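You operate a simulated robot arm through the tools that you are given. There is no shell and no other tool.

The job below is to be done with a simulated robot arm. You get a single attempt, and the scene is never put back.

## Task
Switch the arm isolator off and padlock it, then move the blue plug to the white socket.

The check looks at the end state, three seconds after you hand in, the way a careful person would. Anything else that was tipped, shoved, dropped, spilled or broken makes it a failure.

## Robot
A 7-joint arm with a three-finger gripper, fixed in place. Base frame: the origin is at the foot of the arm, x ahead of it, y to its left, z up; the work surface is at about z = 0.76. Lengths are in m, angles in rad, forces in N, time in s.
Its first joint turns from -2.897 to 2.897 rad. Payload 2.69 kg.
The TCP is the grasp point between the finger pads, 0.03 m short of the fingertips. In the tool frame z runs along the fingers and y along their closing line. The gripper opens to 0.128 m. The gripper's body begins 0.117 m behind the TCP.
Orientation is that of the tool frame in the base frame, as [roll, pitch, yaw] about the fixed x, y, z axes, in that order (R = Rz(yaw) Ry(pitch) Rx(roll)). With the fingers straight down and closing along the base's y, the tool's x points along the base's -x, its y along +y and its z along -z.

## Interface
- The arm moves only by the tool servo_tool. Its argument "targets" is a list of rows, each an object of numbers (a shift or turn left out is 0, a gripper value left out holds the last): "dx", "dy", "dz": the shift along the base's x, y, z in units of 300 mm (1.0 is 300 mm); "rx", "ry", "rz": the turn, a rotation vector about the base's x, y, z in units of 180 degrees (1.0 is 180 degrees); "claw": the finger opening in m, from 0 to 0.128. In form: [{"dx": .., "dy": .., "dz": .., "rx": .., "ry": .., "rz": .., "claw": ..}, ...]. A call has 1 to 20 rows; each row is the pose to reach, as a shift and turn from the pose commanded when the call began. A call with a number of a shift or a turn outside -1 to 1 is refused whole. Each row takes 0.2 s and may step no farther than 0.05 m and 0.15 rad from the row before; otherwise, or with a gripper value out of range, the whole call is refused. Where a pose cannot be reached the arm comes as near as it can. A force on the tool above 90 N (or 10 N above the force at the start of the call, whichever is more), or a blocked arm, ends the call early, and 0.2 s more pass. Each finger halts on what it meets, pressing with about 33 N; the grip force reading is that of the motor and also rises with nothing between the fingers. The clock runs only during rows and for 0.2 s after the last one: add rows that repeat a pose to give the fingers time. It gives the time, the measured TCP pose, the force on the tool (base axes), the opening and the grip force at its end, in the units of the frame above (readings bear some noise), with the torque about the TCP (base axes, N m) and any sound that the robot's microphone picked up, and new pictures: "views" is both (left out), scene, wrist or none.
- Cameras (640 x 400 px; columns grow to the right, rows downward): "scene" is fixed at [0.0515, -0.5008, 1.3927]; the picture's right is [0.76, -0.65, 0.00], its down [-0.20, -0.23, -0.95] and it looks along [0.62, 0.72, -0.30] (base axes); focal length 376 px, centre (320, 200). "wrist" rides on the gripper at [0.058, 0.054, -0.131] in the tool frame; the picture's right is [-0.68, 0.74, 0.00], its down [-0.62, -0.57, -0.55] and it looks along [-0.40, -0.37, 0.84] (tool axes); focal length 234 px, centre (320, 200).
- slide_trunk(by): slides the trunk up (or, below 0, down) by that many m; the arm rides with it, the base frame stays. It gives what a move gives, with no picture.
- probe_pixels(camera, pixels): there is no depth. For up to 12 entries [column, row, z] of the newest picture of that camera ("zoom" is the newest enlarged one), the place [x, y] in the base frame at which the ray of that pixel passes the height z, good to about 0.003 m. It takes no simulated time.
- close_up(camera, box): a new picture of the part [left, top, right, bottom] of that camera's present view, enlarged. It takes no simulated time.
- hand_in(): hands the job in; it is judged then, once.

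Unless the task says otherwise, let go and move clear before handing in.

The tools are called after "Emit:" as name(argument=value, ...) on one line, values as JSON. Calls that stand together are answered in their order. servo_tool: Moves the arm, as the interface text tells. Its arguments: {"type":"object","properties":{"targets":{"type":"array","items":{"type":"object","properties":{"dx":{"type":"number"},"dy":{"type":"number"},"dz":{"type":"number"},"rx":{"type":"number"},"ry":{"type":"number"},"rz":{"type":"number"},"claw":{"type":"number"}}}},"views":{"type":"string","enum":["both","scene","wrist","none"]}},"required":["targets"]} The other tools are called the same way: slide_trunk (by) slides the trunk up or down; probe_pixels (camera, pixels) gives the place at which the rays of pixels pass given heights; close_up (camera, box) takes an enlarged picture of a part of a camera's view; hand_in () hands the job in.

At the start:

```text
clock: 0.0
ee_pos: [0.586, 0.4482, 1.1396]
ee_rot: [-3.142, 0.002, 3.141]
ft_force: [0.3, 0.7, 0.1]
torque: [-0.01, 0.0, -0.01]
grip_width: 0.1281
gripper_force: 0.0
trunk travel left (down, up): [-0.15, 0.2]
```

scene: 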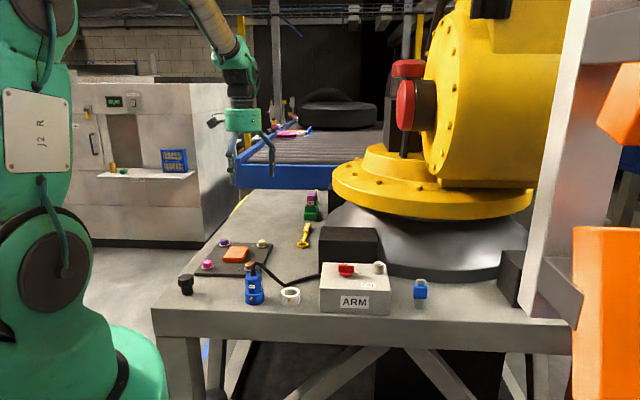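
wrist: 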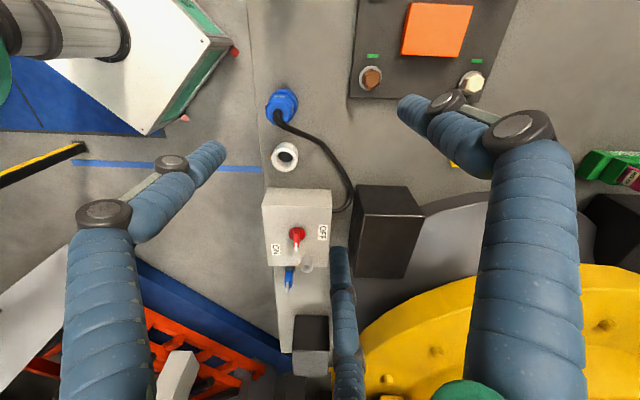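

The scene shows a box labelled ARM near pixel (355,290) with a red lever, a blue plug at (254,285), a white socket ring at (290,296), and a blue item at (420,290), perhaps a padlock. I'll take close-ups before moving anything.

Emit:
close_up(camera="scene", box=[300, 240, 460, 340])

Emit:
close_up(camera="scene", box=[160, 220, 320, 320])

Emit:
close_up(camera="wrist", box=[220, 80, 380, 180])

Emit:
close_up(camera="wrist", box=[220, 180, 380, 280])

```text
4.00 times, centred on (380, 290) of scene
```

zoom: 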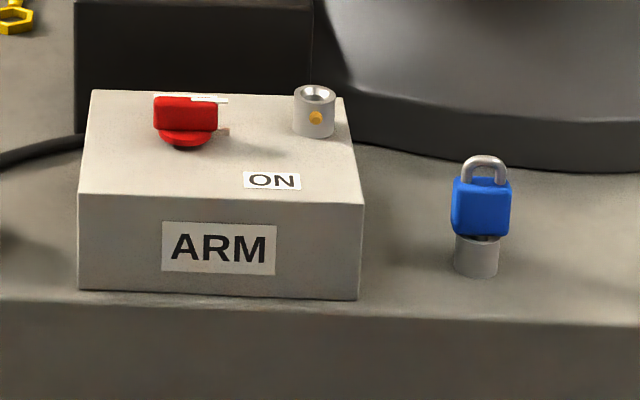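

```text
4.00 times, centred on (240, 270) of scene
```

zoom: 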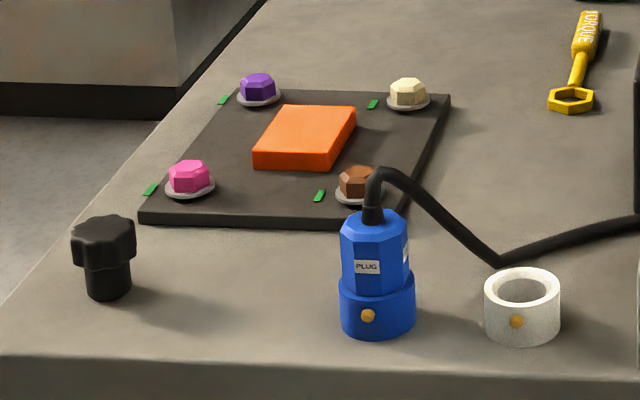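

```text
4.00 times, centred on (300, 130) of wrist
```

zoom: 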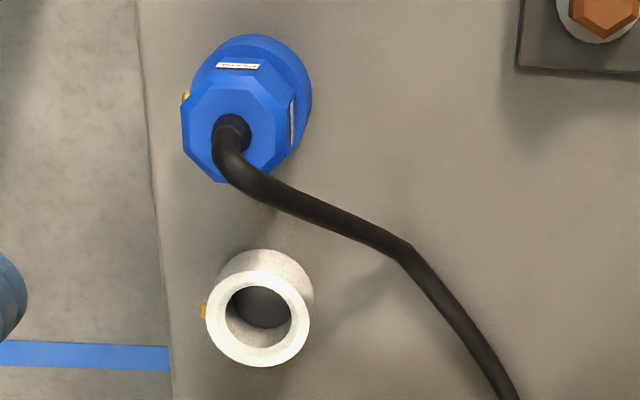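

```text
4.00 times, centred on (300, 230) of wrist
```

zoom: 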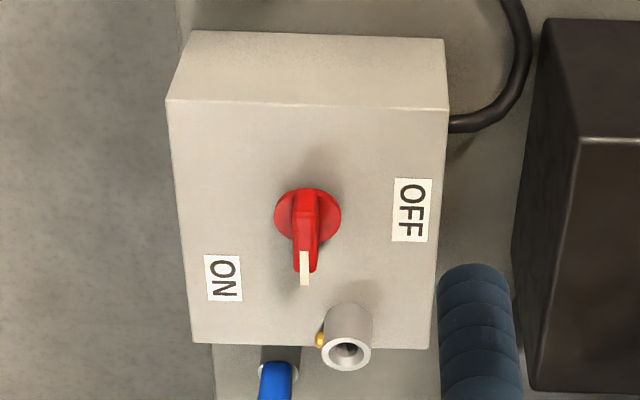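

The lever's pointer seems to sit between ON and OFF, and the padlock stands on a grey post. I'll measure these places with pixel probes.

Emit:
probe_pixels(camera="wrist", pixels=[[296, 234, 0.85], [296, 250, 0.85], [275, 249, 0.83], [323, 232, 0.83], [263, 206, 0.83], [331, 207, 0.83], [268, 265, 0.83], [327, 267, 0.83], [306, 268, 0.86], [285, 160, 0.78], [278, 113, 0.82], [286, 154, 0.79]])

Emit:
close_up(camera="wrist", box=[260, 230, 340, 300])

Emit:
close_up(camera="scene", box=[400, 265, 448, 315])

Emit:
close_up(camera="scene", box=[320, 255, 400, 305])

Emit:
close_up(camera="scene", box=[236, 255, 316, 310])

```text
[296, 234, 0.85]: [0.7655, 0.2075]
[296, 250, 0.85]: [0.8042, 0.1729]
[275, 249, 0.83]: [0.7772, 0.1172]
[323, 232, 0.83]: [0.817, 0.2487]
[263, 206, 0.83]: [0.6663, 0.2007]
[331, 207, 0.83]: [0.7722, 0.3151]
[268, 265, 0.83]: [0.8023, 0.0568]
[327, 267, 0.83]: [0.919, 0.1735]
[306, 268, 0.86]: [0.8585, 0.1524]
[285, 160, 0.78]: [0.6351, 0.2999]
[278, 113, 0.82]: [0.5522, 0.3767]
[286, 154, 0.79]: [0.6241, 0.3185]
```

```text
5.71 times, centred on (300, 265) of wrist
```

zoom: 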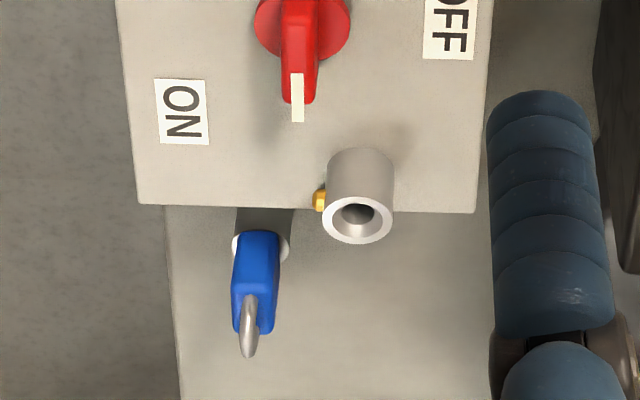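

```text
8.00 times, centred on (424, 290) of scene
```

zoom: 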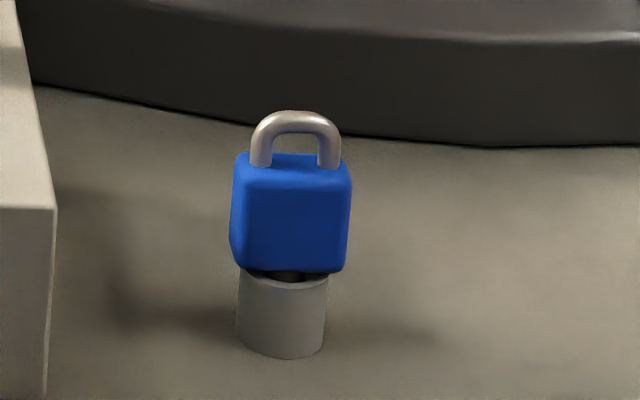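

```text
8.00 times, centred on (360, 280) of scene
```

zoom: 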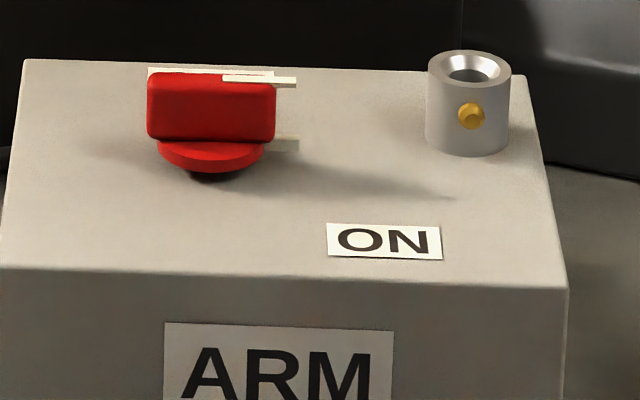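

```text
7.27 times, centred on (276, 282) of scene
```

zoom: 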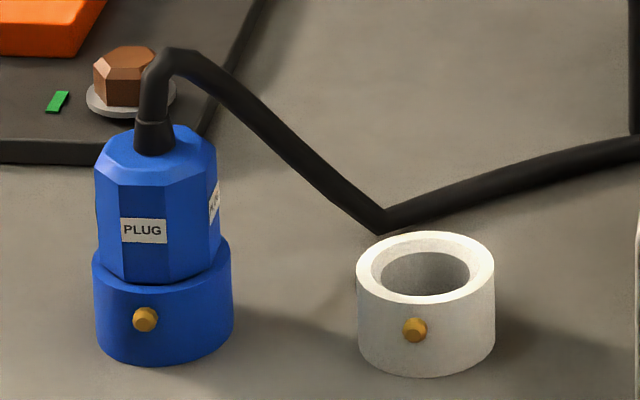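

Next I need heights, so I'll probe the same features in the scene view. Hasp hole (379.3,263.8), lever (346,265), padlock (420,286) and sockets can then be triangulated against the wrist view.

Emit:
probe_pixels(camera="scene", pixels=[[379.3, 263.8, 0.86], [379.3, 263.8, 0.88], [346.5, 265.2, 0.86], [346.5, 265.2, 0.88], [290.4, 290.9, 0.78], [290.4, 290.9, 0.8], [419, 307, 0.76], [419.3, 300.5, 0.78], [420.8, 279, 0.86], [420.8, 279, 0.84], [254, 300, 0.76], [290.4, 302, 0.76]])

Emit:
probe_pixels(camera="wrist", pixels=[[306.7, 268, 0.86], [306.7, 268, 0.88], [284.5, 156.5, 0.78], [284.5, 156.5, 0.8], [289, 264, 0.78], [287.5, 291, 0.84], [287.5, 291, 0.86], [288, 276, 0.82], [297, 228, 0.86], [297, 240, 0.86], [296, 250, 0.87], [278, 113, 0.86]])

```text
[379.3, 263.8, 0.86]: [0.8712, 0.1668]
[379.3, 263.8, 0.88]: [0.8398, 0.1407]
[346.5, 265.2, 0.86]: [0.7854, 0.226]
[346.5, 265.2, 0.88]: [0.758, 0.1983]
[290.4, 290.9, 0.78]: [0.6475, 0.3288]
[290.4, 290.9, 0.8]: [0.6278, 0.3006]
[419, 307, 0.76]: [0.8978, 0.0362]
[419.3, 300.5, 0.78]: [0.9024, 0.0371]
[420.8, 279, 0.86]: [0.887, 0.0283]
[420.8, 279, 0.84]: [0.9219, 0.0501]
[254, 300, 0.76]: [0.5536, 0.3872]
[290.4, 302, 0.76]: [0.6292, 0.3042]
```

```text
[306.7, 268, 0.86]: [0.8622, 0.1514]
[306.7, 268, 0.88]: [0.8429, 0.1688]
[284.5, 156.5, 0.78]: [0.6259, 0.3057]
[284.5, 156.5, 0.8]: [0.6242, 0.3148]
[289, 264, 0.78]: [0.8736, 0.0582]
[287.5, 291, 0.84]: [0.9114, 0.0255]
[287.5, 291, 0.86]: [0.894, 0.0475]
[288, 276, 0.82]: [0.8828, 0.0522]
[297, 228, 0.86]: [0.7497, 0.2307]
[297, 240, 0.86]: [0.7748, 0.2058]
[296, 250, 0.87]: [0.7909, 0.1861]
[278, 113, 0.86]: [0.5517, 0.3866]
```

Triangulation puts the hasp hole near (0.856, 0.158, 0.868) and the padlock near (0.90, 0.04) with its shackle top at about 0.85. The lever comes out near (0.765, 0.212). Before moving I'll probe the box height and the clearance to the yellow robot's pedestal.

Emit:
probe_pixels(camera="scene", pixels=[[319.5, 312.5, 0.76], [319.5, 289, 0.82], [319.5, 289, 0.83], [319.5, 289, 0.84], [389.5, 314.5, 0.76], [390, 291, 0.83], [430, 278, 0.76], [370, 270, 0.76], [500, 280, 0.76], [333, 185, 1.0], [400, 220, 0.95], [405, 155, 1.2]])

Emit:
close_up(camera="scene", box=[300, 60, 620, 330])

Emit:
probe_pixels(camera="wrist", pixels=[[365, 345, 0.95], [365, 345, 1.0], [378, 200, 0.83], [355, 187, 0.83], [416, 210, 0.83], [386, 275, 0.83], [450, 290, 0.95]])

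```text
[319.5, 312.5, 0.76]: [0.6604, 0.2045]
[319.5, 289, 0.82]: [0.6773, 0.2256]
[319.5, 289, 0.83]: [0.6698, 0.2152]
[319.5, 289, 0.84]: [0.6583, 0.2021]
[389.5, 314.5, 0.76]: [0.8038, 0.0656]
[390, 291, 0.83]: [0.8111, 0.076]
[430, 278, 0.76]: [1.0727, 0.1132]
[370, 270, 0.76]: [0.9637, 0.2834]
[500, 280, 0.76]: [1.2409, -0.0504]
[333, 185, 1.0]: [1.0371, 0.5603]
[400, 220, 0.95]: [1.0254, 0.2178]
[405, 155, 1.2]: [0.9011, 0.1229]
```

```text
1.48 times, centred on (460, 195) of scene
```

zoom: 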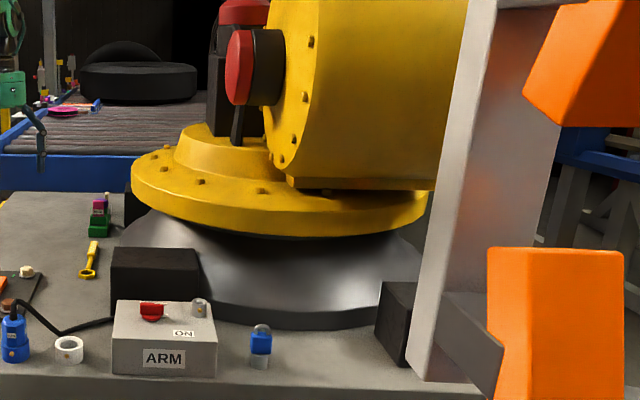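

```text
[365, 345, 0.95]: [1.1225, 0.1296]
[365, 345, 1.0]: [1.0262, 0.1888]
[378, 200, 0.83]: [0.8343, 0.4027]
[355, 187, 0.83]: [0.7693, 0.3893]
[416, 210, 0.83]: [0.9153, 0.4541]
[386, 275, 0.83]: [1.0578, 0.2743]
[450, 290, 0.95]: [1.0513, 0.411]
```

The box top is about z=0.838 with edges at 45° to the base axes. The yellow disc (bolt at about (1.05, 0.33, 1.05)) is well behind the lever. I'll move to above the red lever with the fingers closing across it and take a closer look.

Emit:
servo_tool(targets=[{"dx": 0.0746, "dy": -0.0984, "dz": -0.054, "rz": -0.0309, "claw": 0.06}, {"dx": 0.149, "dy": -0.197, "dz": -0.108, "rz": -0.0618}, {"dx": 0.224, "dy": -0.295, "dz": -0.162, "rz": -0.0926}, {"dx": 0.2985, "dy": -0.3935, "dz": -0.2165, "rz": -0.1235}, {"dx": 0.373, "dy": -0.492, "dz": -0.27, "rz": -0.154}, {"dx": 0.448, "dy": -0.59, "dz": -0.325, "rz": -0.185}, {"dx": 0.522, "dy": -0.689, "dz": -0.379, "rz": -0.216}, {"dx": 0.597, "dy": -0.787, "dz": -0.433, "rz": -0.247}, {"dx": 0.597, "dy": -0.787, "dz": -0.433, "rz": -0.247}], views="both")

```text
clock: 2.0
ee_pos: [0.7659, 0.2127, 1.0088]
ee_rot: [-3.141, -0.001, 2.365]
ft_force: [1.2, 0.0, -0.3]
torque: [0.03, 0.05, -0.01]
grip_width: 0.0597
gripper_force: 0.1
trunk travel left (down, up): [-0.15, 0.2]
```

scene: 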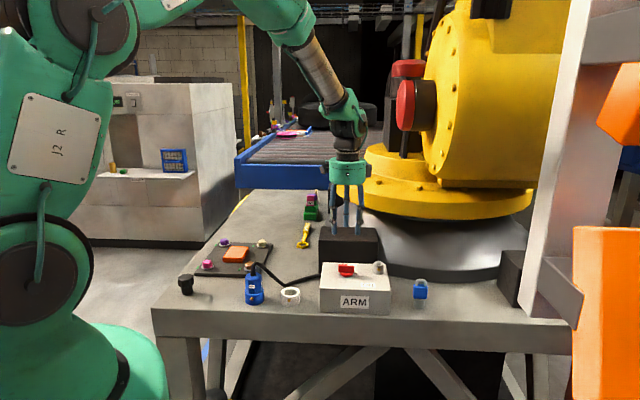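
wrist: 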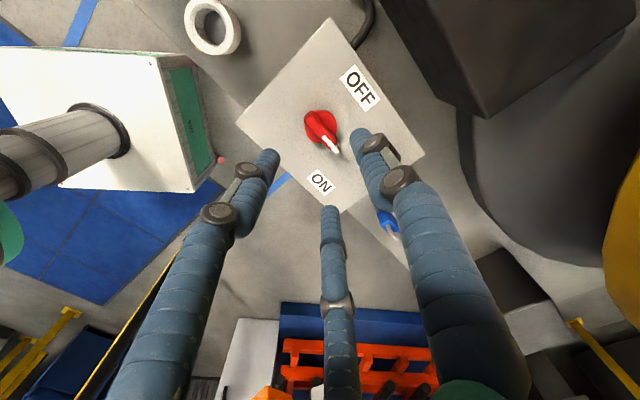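

The wrist view now shows the lever at (322,128) with its pointer at (332,145), and the padlock partly hidden at (388,222). I'll zoom in to look at the finger layout and the lever and hasp details.

Emit:
close_up(camera="scene", box=[300, 130, 400, 250])

Emit:
close_up(camera="wrist", box=[230, 50, 430, 200])

Emit:
close_up(camera="wrist", box=[340, 160, 460, 280])

Emit:
probe_pixels(camera="wrist", pixels=[[322, 128, 0.84], [331, 19, 0.838], [236, 122, 0.838], [424, 153, 0.838], [341, 213, 0.838], [358, 87, 0.838], [321, 183, 0.838], [322, 128, 0.86], [333, 150, 0.87], [212, 27, 0.785]])

```text
3.33 times, centred on (350, 190) of scene
```

zoom: 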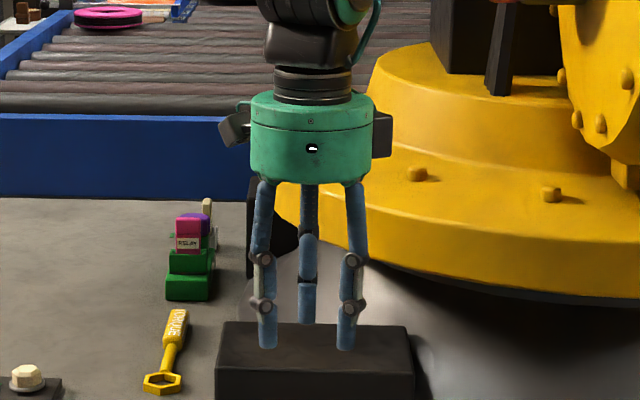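

```text
2.67 times, centred on (330, 125) of wrist
```

zoom: 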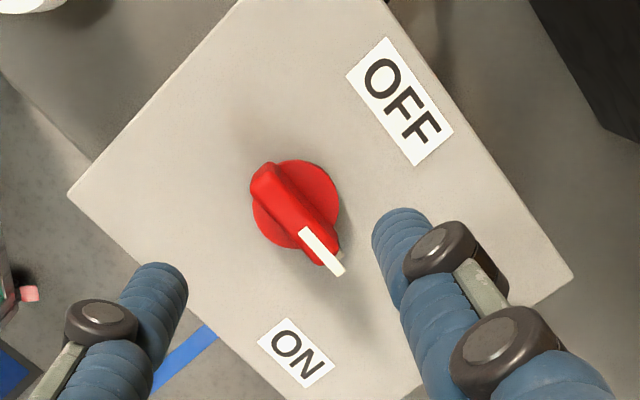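

```text
3.33 times, centred on (400, 220) of wrist
```

zoom: 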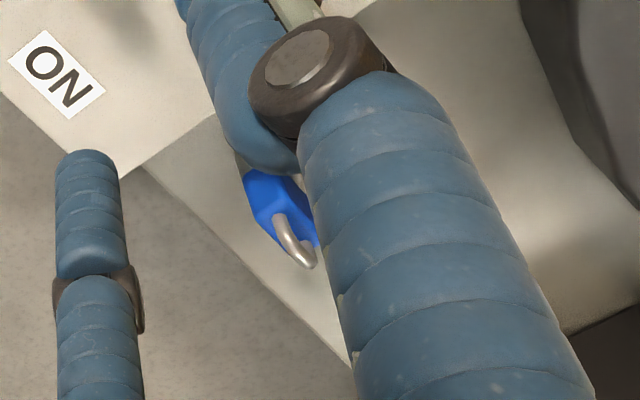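

```text
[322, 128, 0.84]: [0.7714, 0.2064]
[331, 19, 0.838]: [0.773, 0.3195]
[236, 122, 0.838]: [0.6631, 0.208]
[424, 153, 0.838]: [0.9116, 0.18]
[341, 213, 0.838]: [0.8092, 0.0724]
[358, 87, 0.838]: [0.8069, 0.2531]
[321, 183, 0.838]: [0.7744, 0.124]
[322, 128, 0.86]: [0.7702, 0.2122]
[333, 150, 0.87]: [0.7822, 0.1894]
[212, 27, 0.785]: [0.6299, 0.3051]
```

The handle bar lies parallel to the box's long edge and the pointer is a quarter turn from the OFF label, so it needs about +90° about z. I'll triangulate the bar ends to get its height before gripping.

Emit:
probe_pixels(camera="scene", pixels=[[357, 265.3, 0.86], [357, 265.3, 0.87], [357, 265.3, 0.88], [338.8, 264.4, 0.86], [338.8, 264.4, 0.87], [338.8, 264.4, 0.88], [379.3, 263.8, 0.87], [346, 275, 0.838], [346, 275, 0.845]])

Emit:
probe_pixels(camera="wrist", pixels=[[337.5, 151.2, 0.86], [337.5, 151.2, 0.87], [337.5, 151.2, 0.88], [309.4, 113.8, 0.86], [309.4, 113.8, 0.87], [309.4, 113.8, 0.88], [321, 126, 0.838], [321, 126, 0.845]])

```text
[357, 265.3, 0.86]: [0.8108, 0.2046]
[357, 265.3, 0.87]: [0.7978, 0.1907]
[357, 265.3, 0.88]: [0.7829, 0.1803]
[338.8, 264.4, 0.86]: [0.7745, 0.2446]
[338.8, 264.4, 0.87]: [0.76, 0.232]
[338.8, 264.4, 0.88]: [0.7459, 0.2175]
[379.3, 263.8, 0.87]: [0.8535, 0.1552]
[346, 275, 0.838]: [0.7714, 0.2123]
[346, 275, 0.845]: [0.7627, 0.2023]
```

```text
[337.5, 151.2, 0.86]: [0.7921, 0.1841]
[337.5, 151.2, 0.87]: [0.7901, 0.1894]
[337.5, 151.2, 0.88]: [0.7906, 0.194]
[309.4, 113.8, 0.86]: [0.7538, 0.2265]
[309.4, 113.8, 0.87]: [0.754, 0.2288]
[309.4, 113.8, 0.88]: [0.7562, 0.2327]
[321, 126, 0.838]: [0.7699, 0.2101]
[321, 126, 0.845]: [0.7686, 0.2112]
```

Both views agree the bar top is about z=0.872, with the axis near (0.770, 0.2105). I'll descend to TCP z≈0.884, which keeps the tips just above the disc, leave the fingers open for now and check.

Emit:
servo_tool(targets=[{"dx": 0.0167, "dy": -0.006, "dz": -0.1}, {"dx": 0.0167, "dy": -0.006, "dz": -0.2}, {"dx": 0.0167, "dy": -0.006, "dz": -0.3}, {"dx": 0.0167, "dy": -0.006, "dz": -0.36}, {"dx": 0.0167, "dy": -0.006, "dz": -0.41}, {"dx": 0.0167, "dy": -0.006, "dz": -0.41}], views="both")

```text
clock: 3.4
ee_pos: [0.7719, 0.2104, 0.886]
ee_rot: [3.141, 0.0, 2.367]
ft_force: [0.0, 0.0, 0.0]
torque: [-0.02, 0.01, 0.0]
grip_width: 0.0602
gripper_force: 0.1
trunk travel left (down, up): [-0.15, 0.2]
```

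scene: 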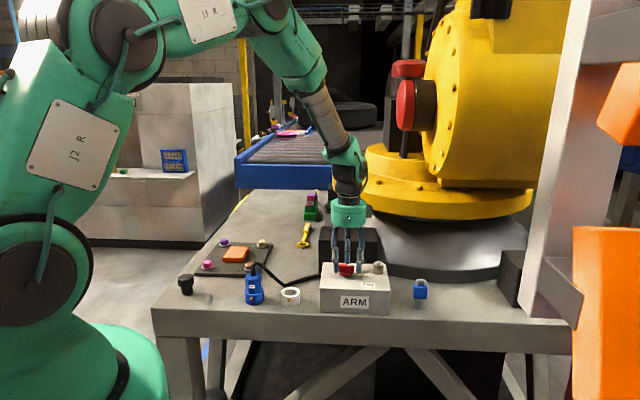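
wrist: 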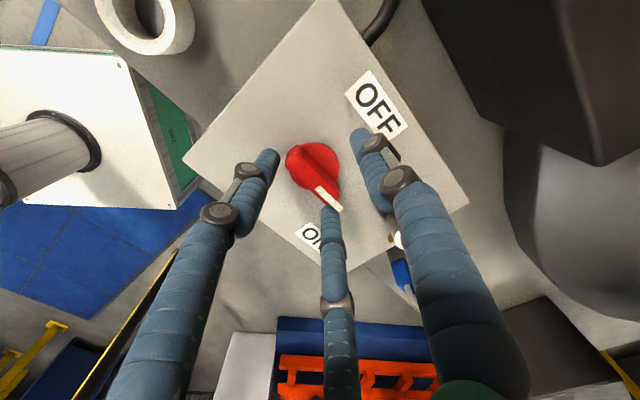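

Emit:
close_up(camera="scene", box=[310, 190, 400, 300])

Emit:
close_up(camera="wrist", box=[240, 110, 400, 230])

```text
3.64 times, centred on (355, 245) of scene
```

zoom: 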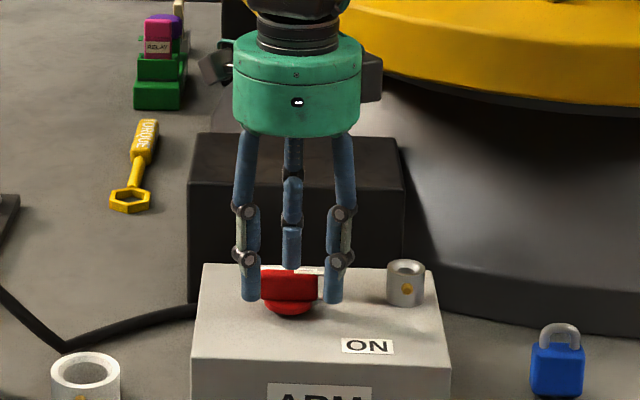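

```text
3.33 times, centred on (320, 170) of wrist
```

zoom: 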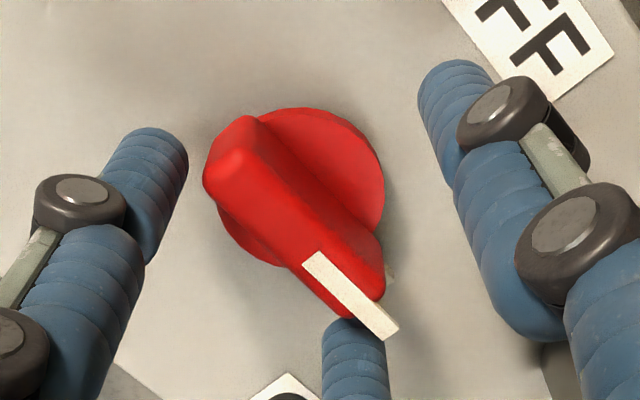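

The fingers straddle the bar without contact (force about 0). Now I'll close on the bar, and the width reading will tell me whether it is really held.

Emit:
servo_tool(targets=[{"claw": 0.03}, {"claw": 0.0}, {"claw": 0.0}, {"claw": 0.0}], views="both")

```text
clock: 4.4
ee_pos: [0.7645, 0.2053, 0.8828]
ee_rot: [-3.131, -0.008, 2.365]
ft_force: [-49.8, -59.4, -11.2]
torque: [-1.87, 0.18, 0.0]
grip_width: 0.0236
gripper_force: 44.6
trunk travel left (down, up): [-0.15, 0.2]
```

scene: 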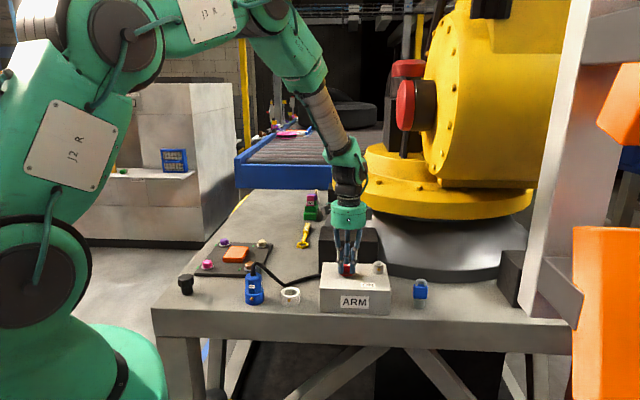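
wrist: 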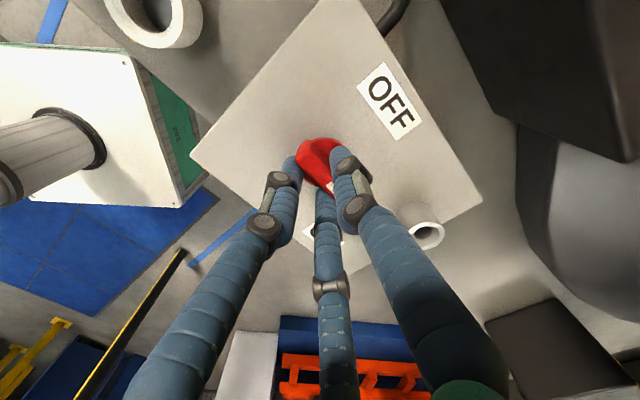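

The width stopped at 0.0236 with about 77 N pushing the tool along −e2 (the tool shifted about 9 mm), so the grip isn't centred on the bar. I'll zoom in to see the contact before I ease off.

Emit:
close_up(camera="scene", box=[310, 200, 400, 300])

Emit:
close_up(camera="wrist", box=[240, 100, 400, 220])

```text
4.00 times, centred on (355, 250) of scene
```

zoom: 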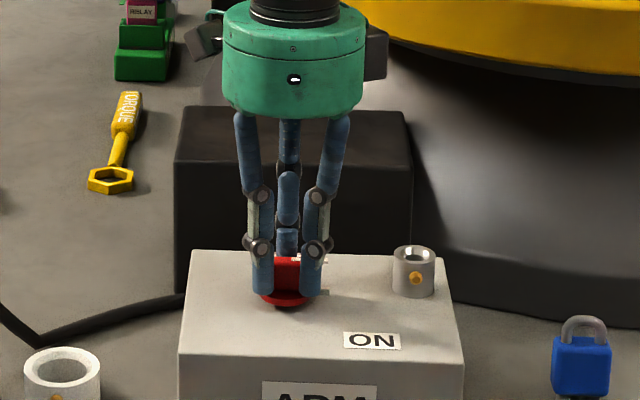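

```text
3.33 times, centred on (320, 160) of wrist
```

zoom: 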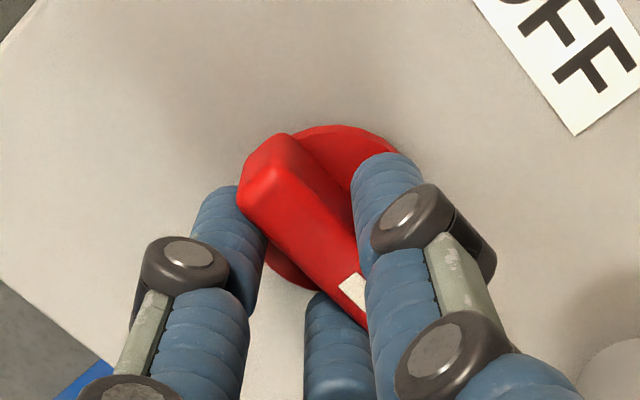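

The −e2 side fingers reached the bar first and dragged the tool over to it. I'll shift the commanded pose to where the grip has self-centred and see whether the side load disappears.

Emit:
servo_tool(targets=[{"dx": -0.012, "dy": -0.009, "claw": 0.0}, {"dx": -0.024, "dy": -0.018, "claw": 0.0}, {"dx": -0.024, "dy": -0.018, "claw": 0.0}], views="wrist")

```text
clock: 5.2
ee_pos: [0.7639, 0.2046, 0.885]
ee_rot: [-3.14, -0.003, 2.367]
ft_force: [-5.4, -21.2, -53.5]
torque: [-0.53, 0.08, -0.05]
grip_width: 0.0232
gripper_force: 45.1
trunk travel left (down, up): [-0.15, 0.2]
```

wrist: 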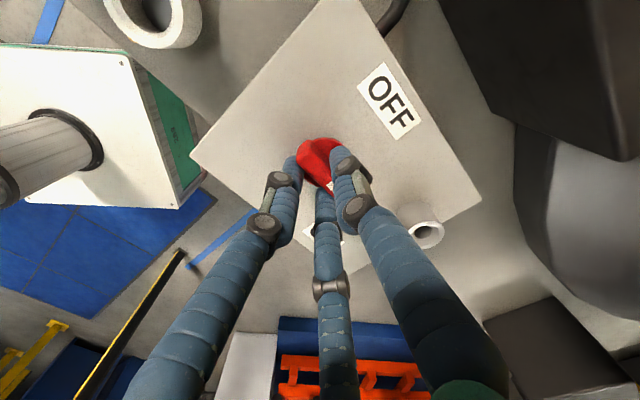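

With the load now −53 N vertical, I suspect the fingertips are snagging the handle's base disc instead of gripping only the bar. I'll open, raise about 9 mm so the tips clear the disc, recentre and look again.

Emit:
servo_tool(targets=[{"claw": 0.03}, {"claw": 0.05}, {"claw": 0.06, "dz": 0.02}, {"claw": 0.06, "dz": 0.03, "dx": 0.02, "dy": 0.02}, {"claw": 0.06, "dz": 0.03, "dx": 0.02, "dy": 0.02}], views="both")

Emit:
close_up(camera="scene", box=[310, 220, 400, 300])

Emit:
close_up(camera="wrist", box=[240, 100, 400, 220])

```text
clock: 6.4
ee_pos: [0.7697, 0.2112, 0.8971]
ee_rot: [-3.141, -0.001, 2.366]
ft_force: [-0.2, 0.0, -0.4]
torque: [-0.02, -0.04, -0.05]
grip_width: 0.06
gripper_force: 0.1
trunk travel left (down, up): [-0.15, 0.2]
```

scene: 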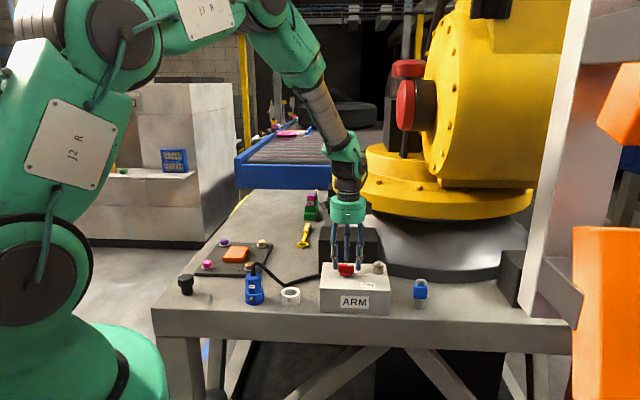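
wrist: 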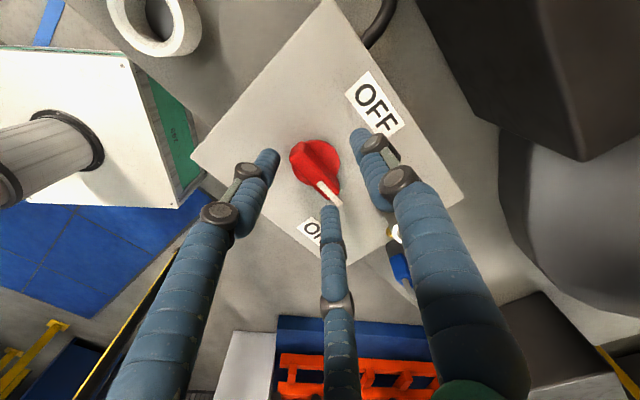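

```text
5.00 times, centred on (355, 260) of scene
```

zoom: 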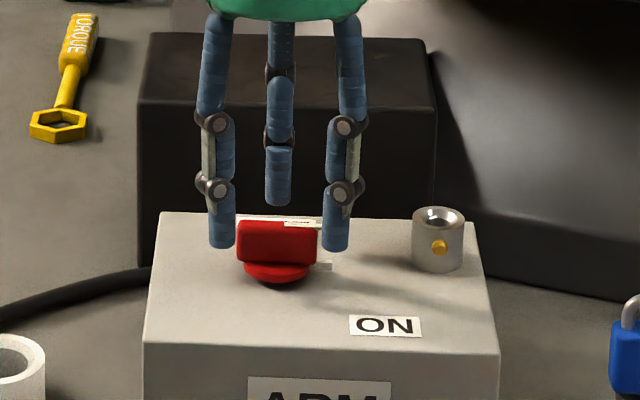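

```text
3.33 times, centred on (320, 160) of wrist
```

zoom: 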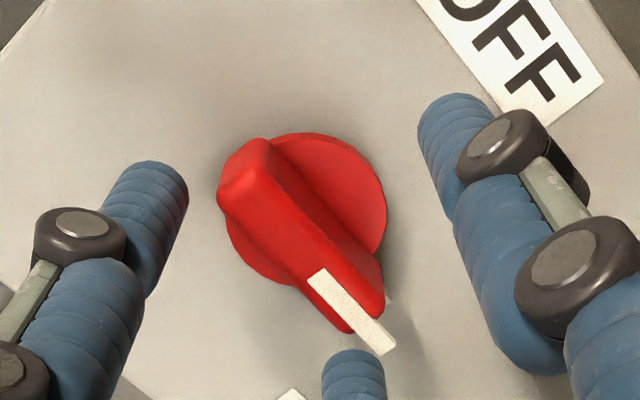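

The open grip is visually centred on the bar again (TCP projects onto the bar's centreline) and nothing moved. I'll close in small steps from a slightly higher pose to find exactly when contact starts.

Emit:
servo_tool(targets=[{"claw": 0.05, "dz": -0.015}, {"claw": 0.036, "dz": -0.015}, {"claw": 0.032, "dz": -0.015}, {"claw": 0.032, "dz": -0.015}], views="none")

```text
clock: 7.4
ee_pos: [0.7678, 0.2089, 0.8915]
ee_rot: [-3.141, -0.002, 2.365]
ft_force: [-15.8, -21.5, 2.4]
torque: [-0.63, 0.53, 0.01]
grip_width: 0.0446
gripper_force: 9.4
trunk travel left (down, up): [-0.15, 0.2]
```

Contact starts early: the width stopped at 0.0446 with about 27 N toward −e2. I'll look at what the near-side fingers are touching.

Emit:
servo_tool(targets=[{"claw": 0.032}], views="both")

Emit:
close_up(camera="scene", box=[320, 225, 384, 289])

Emit:
close_up(camera="wrist", box=[260, 110, 380, 210])

```text
clock: 7.8
ee_pos: [0.7685, 0.2094, 0.8915]
ee_rot: [-3.14, -0.001, 2.367]
ft_force: [-21.1, -28.1, -0.3]
torque: [-1.54, 1.14, -0.13]
grip_width: 0.0448
gripper_force: 8.9
trunk travel left (down, up): [-0.15, 0.2]
```

scene: 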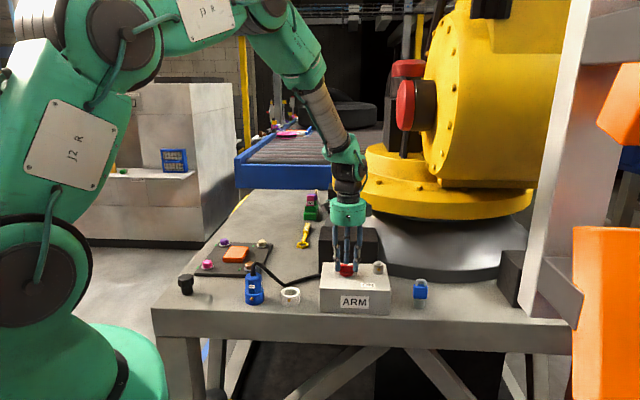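
wrist: 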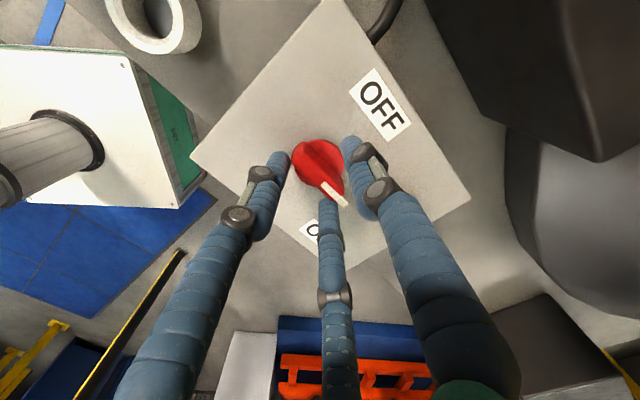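

```text
6.25 times, centred on (352, 257) of scene
```

zoom: 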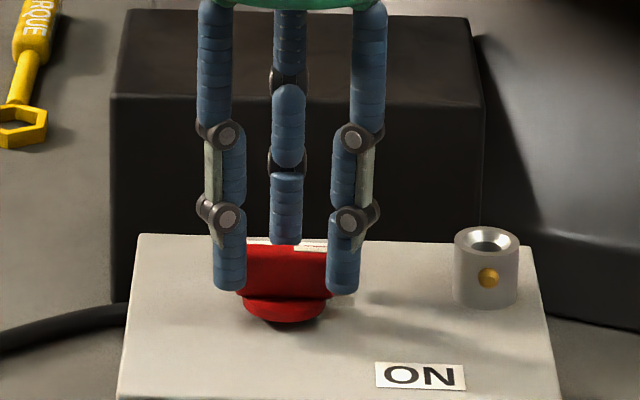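

```text
4.00 times, centred on (320, 160) of wrist
```

zoom: 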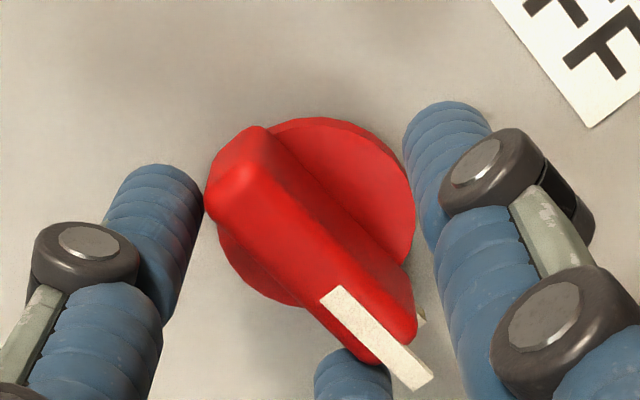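

The picture shows the hand is really a three-jaw: one thumb on the far side and two near-side fingers straddling the bar's ends. That explains the early contact and means the bar centre should sit about 5 mm toward the thumb from the TCP. I'll reopen, shift to suit and regrip.

Emit:
servo_tool(targets=[{"claw": 0.06}, {"claw": 0.06, "dx": -0.024, "dy": -0.0077}, {"claw": 0.06, "dx": -0.024, "dy": -0.0077, "dz": -0.0167}, {"claw": 0.034, "dx": -0.024, "dy": -0.0077, "dz": -0.0167}, {"claw": 0.02, "dx": -0.024, "dy": -0.0077, "dz": -0.0167}, {"claw": 0.01, "dx": -0.024, "dy": -0.0077, "dz": -0.0167}], views="both")

Emit:
close_up(camera="wrist", box=[260, 110, 380, 210])

```text
clock: 9.2
ee_pos: [0.7604, 0.2077, 0.8864]
ee_rot: [-3.141, -0.003, 2.365]
ft_force: [-9.3, -13.7, -0.2]
torque: [-0.25, 0.14, -0.08]
grip_width: 0.0231
gripper_force: 45.3
trunk travel left (down, up): [-0.15, 0.2]
```

scene: 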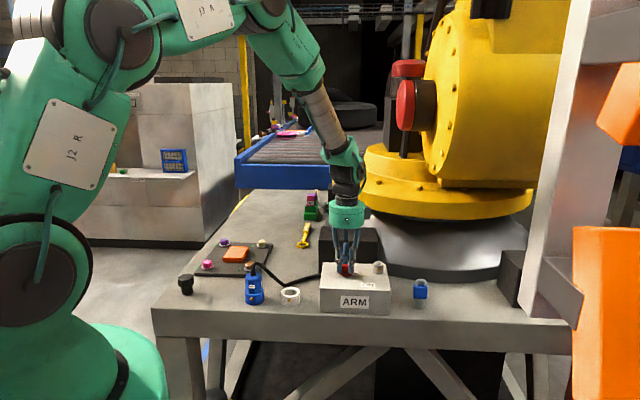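
wrist: 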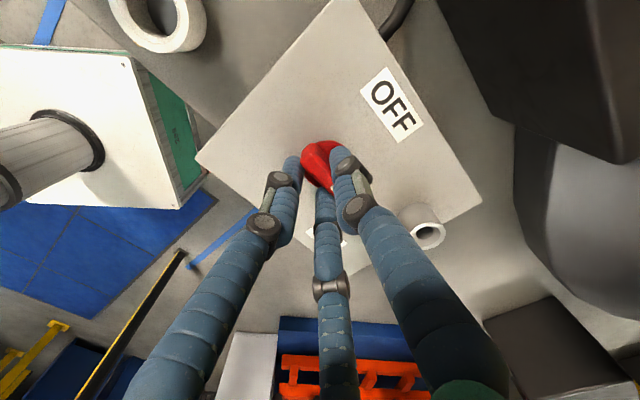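

```text
4.00 times, centred on (320, 160) of wrist
```

zoom: 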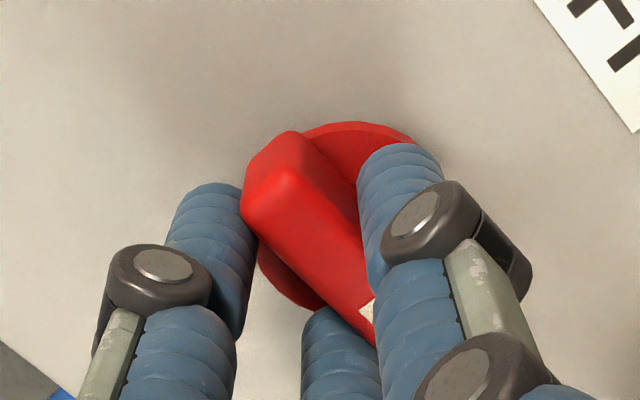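

The bar is now held at 0.0231 with only about 16 N of residual side load. I'll turn the first 30° counter-clockwise around the estimated handle axis and check force and sound.

Emit:
servo_tool(targets=[{"dx": -0.007, "dy": -0.004, "claw": 0.0}, {"dx": -0.0055, "dy": -0.0056, "rz": 0.0417}, {"dx": -0.0038, "dy": -0.007, "rz": 0.0833}, {"dx": -0.0019, "dy": -0.0082, "rz": 0.125}, {"dx": 0.0, "dy": -0.009, "rz": 0.1667}, {"dx": 0.0, "dy": -0.009, "rz": 0.1667}], views="both")

```text
clock: 10.6
ee_pos: [0.7629, 0.2053, 0.8861]
ee_rot: [-3.14, -0.001, 2.889]
ft_force: [-6.7, -22.2, -3.5]
torque: [-0.45, -0.13, -0.06]
grip_width: 0.0231
gripper_force: 45.2
trunk travel left (down, up): [-0.15, 0.2]
```

scene: 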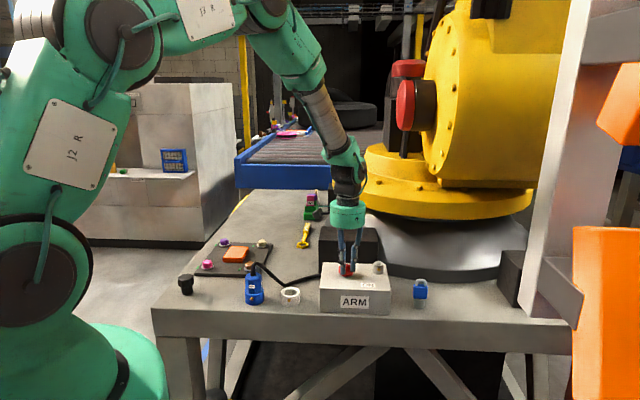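
wrist: 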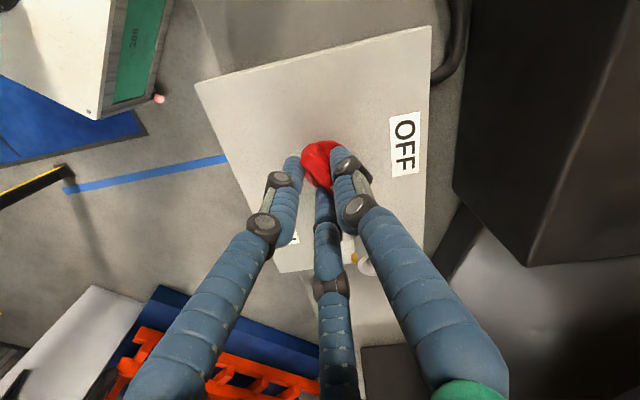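

The handle turns with the hand and the torque is low. I'll continue the remaining 60° along the arc toward OFF.

Emit:
servo_tool(targets=[{"dx": 0.0043, "dy": -0.0053, "rz": 0.0417, "claw": 0.0}, {"dx": 0.0077, "dy": -0.0057, "rz": 0.0833}, {"dx": 0.0107, "dy": -0.0053, "rz": 0.125}, {"dx": 0.014, "dy": -0.0047, "rz": 0.1667}, {"dx": 0.017, "dy": -0.0037, "rz": 0.2083}, {"dx": 0.02, "dy": -0.0023, "rz": 0.25}, {"dx": 0.0227, "dy": -0.0003, "rz": 0.2917}, {"dx": 0.025, "dy": 0.002, "rz": 0.3333}, {"dx": 0.025, "dy": 0.002, "rz": 0.3333}], views="both")

```text
clock: 12.6
ee_pos: [0.7672, 0.2023, 0.8858]
ee_rot: [3.139, -0.002, -2.344]
ft_force: [-23.2, -60.1, 1.1]
torque: [-1.63, 0.78, 0.21]
grip_width: 0.023
gripper_force: 45.1
trunk travel left (down, up): [-0.15, 0.2]
```

scene: 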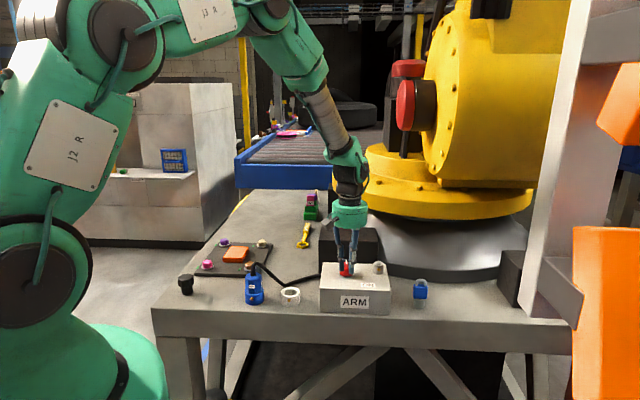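
wrist: 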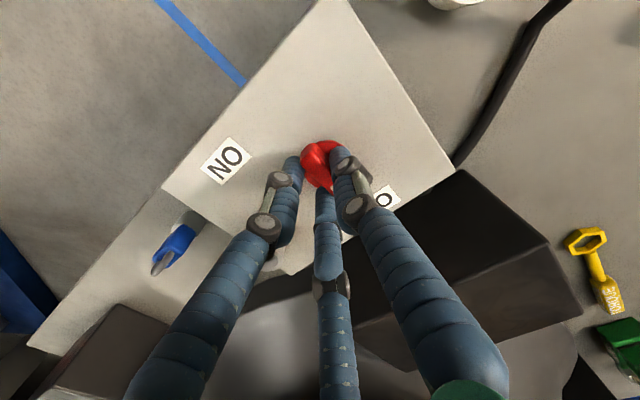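

The tool has turned 90° and the handle followed, leaving a side load of about 64 N from the axis offset. I'll check the pointer direction before letting go.

Emit:
close_up(camera="scene", box=[310, 240, 390, 300])

Emit:
close_up(camera="wrist", box=[240, 100, 420, 240])

```text
6.67 times, centred on (350, 270) of scene
```

zoom: 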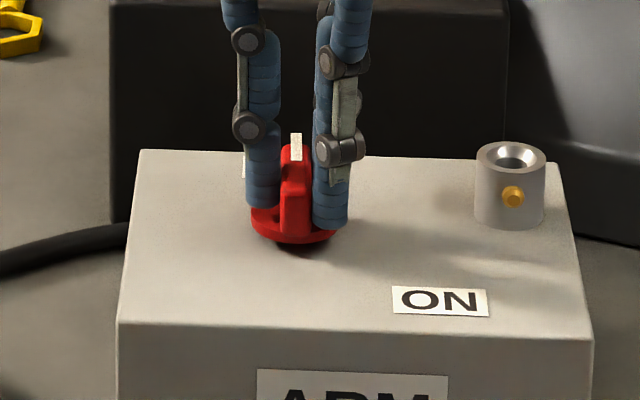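

```text
2.86 times, centred on (330, 170) of wrist
```

zoom: 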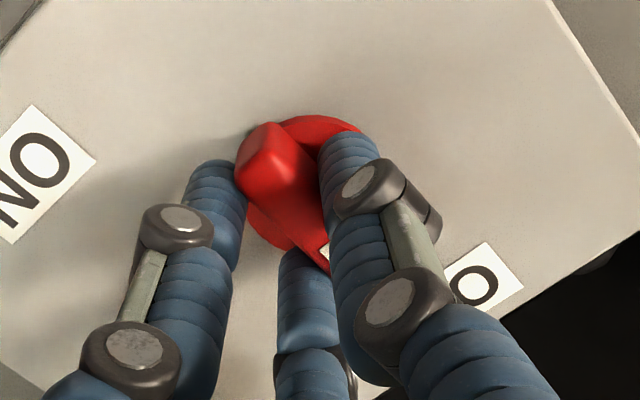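

The pointer now faces the OFF label, away from the scene camera. I'll unload the side force, open, and lift straight up to check the handle stays there.

Emit:
servo_tool(targets=[{"dx": -0.0093, "dy": -0.015, "claw": 0.0}, {"dx": -0.0093, "dy": -0.015, "claw": 0.03}, {"dx": -0.0093, "dy": -0.015, "claw": 0.06}, {"dx": -0.0093, "dy": -0.015, "claw": 0.06, "dz": 0.05}, {"dx": -0.0093, "dy": -0.015, "claw": 0.06, "dz": 0.15}, {"dx": -0.0093, "dy": -0.015, "claw": 0.06, "dz": 0.28}, {"dx": -0.0093, "dy": -0.015, "claw": 0.06, "dz": 0.4}], views="both")

Emit:
close_up(camera="scene", box=[320, 250, 400, 300])

Emit:
close_up(camera="wrist", box=[220, 60, 420, 200])

```text
clock: 14.2
ee_pos: [0.7666, 0.2026, 1.0062]
ee_rot: [-3.141, 0.0, -2.347]
ft_force: [0.0, -0.5, 0.3]
torque: [0.0, 0.01, 0.03]
grip_width: 0.0601
gripper_force: 0.0
trunk travel left (down, up): [-0.15, 0.2]
```

scene: 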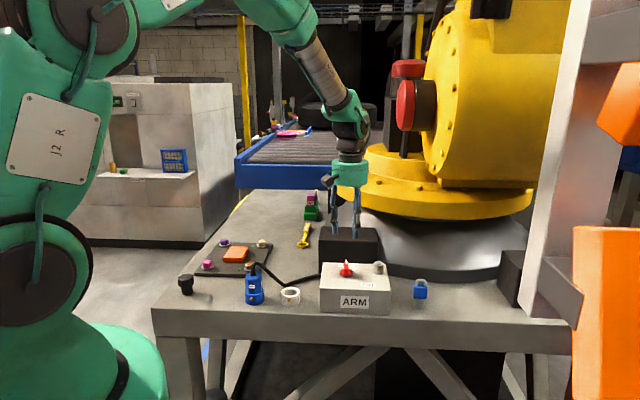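
wrist: 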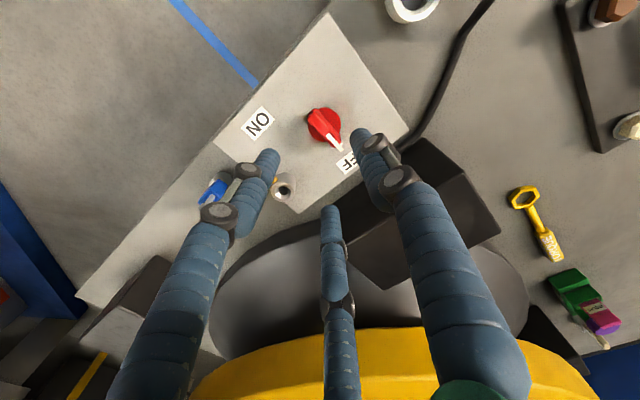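

```text
8.00 times, centred on (360, 275) of scene
```

zoom: 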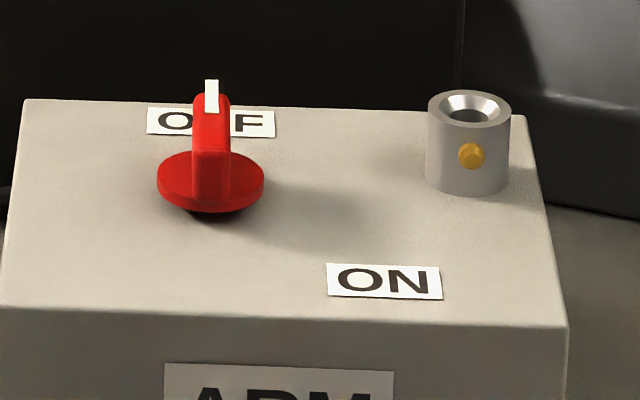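

```text
2.86 times, centred on (320, 130) of wrist
```

zoom: 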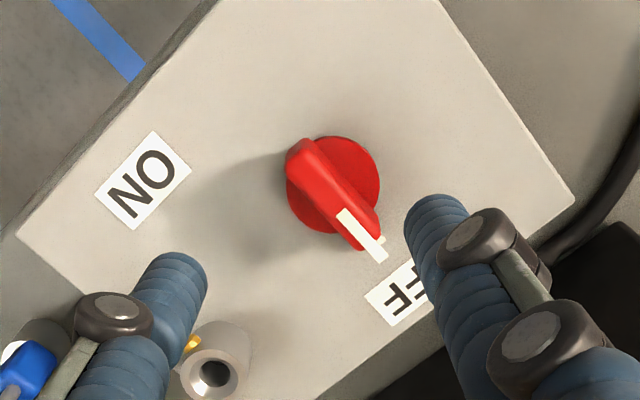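

The pointer is now centred on the OFF label in the scene view, so the isolator is off. Next I'll move above the padlock near (0.905, 0.04) with the thumb on the far side and look at it.

Emit:
servo_tool(targets=[{"dx": 0.0383, "dy": -0.0453, "rz": -0.0417, "claw": 0.09}, {"dx": 0.0767, "dy": -0.0906, "rz": -0.0833}, {"dx": 0.115, "dy": -0.1358, "rz": -0.125}, {"dx": 0.1533, "dy": -0.181, "rz": -0.1667}, {"dx": 0.1917, "dy": -0.2264, "rz": -0.2083}, {"dx": 0.23, "dy": -0.2717, "rz": -0.25}, {"dx": 0.2683, "dy": -0.317, "rz": -0.2917}, {"dx": 0.3067, "dy": -0.362, "rz": -0.3333}, {"dx": 0.345, "dy": -0.4075, "rz": -0.375}, {"dx": 0.3833, "dy": -0.4528, "rz": -0.4167}, {"dx": 0.4217, "dy": -0.498, "rz": -0.4583}, {"dx": 0.46, "dy": -0.5433, "rz": -0.5}, {"dx": 0.46, "dy": -0.5433, "rz": -0.5}], views="both")

Emit:
close_up(camera="wrist", box=[220, 60, 420, 200])

Emit:
close_up(camera="scene", box=[360, 140, 480, 320])

```text
clock: 17.0
ee_pos: [0.9069, 0.0397, 1.0056]
ee_rot: [-3.14, 0.0, 2.364]
ft_force: [0.8, 0.2, -0.3]
torque: [0.0, 0.03, 0.03]
grip_width: 0.09
gripper_force: 0.2
trunk travel left (down, up): [-0.15, 0.2]
```

scene: 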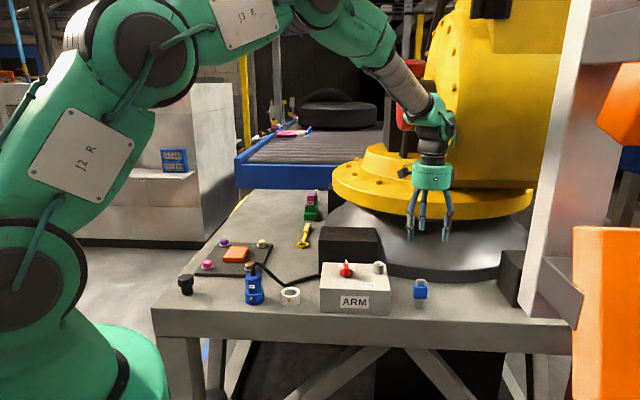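
wrist: 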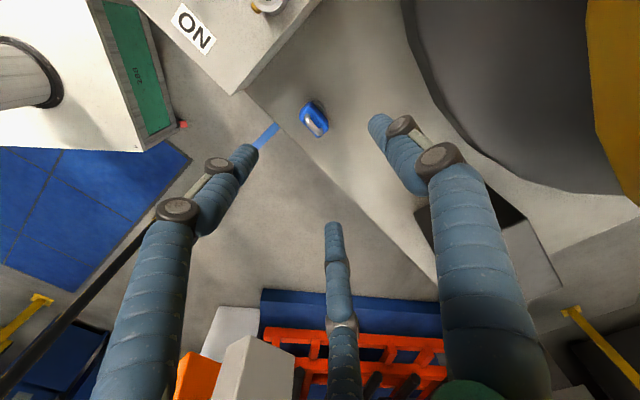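

```text
2.86 times, centred on (320, 130) of wrist
```

zoom: 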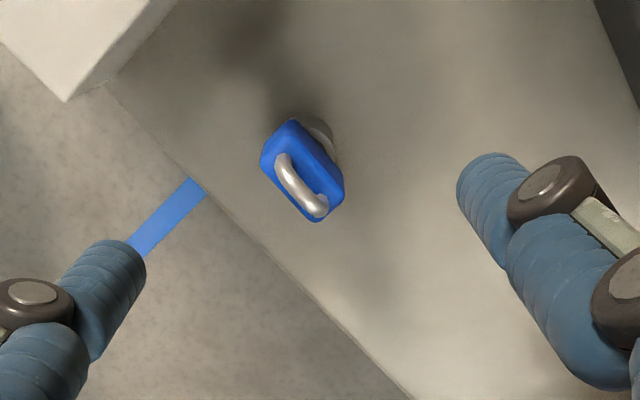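

```text
2.22 times, centred on (420, 230) of scene
```

zoom: 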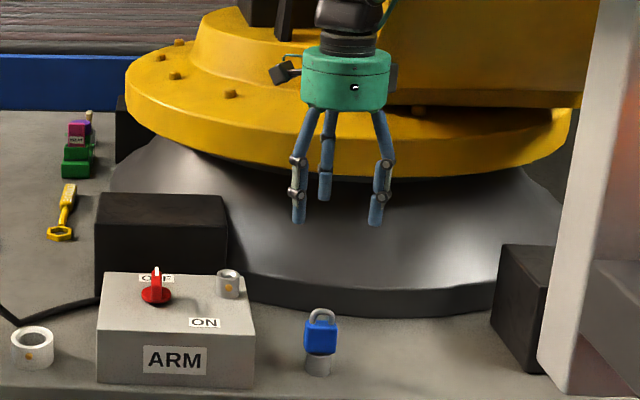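

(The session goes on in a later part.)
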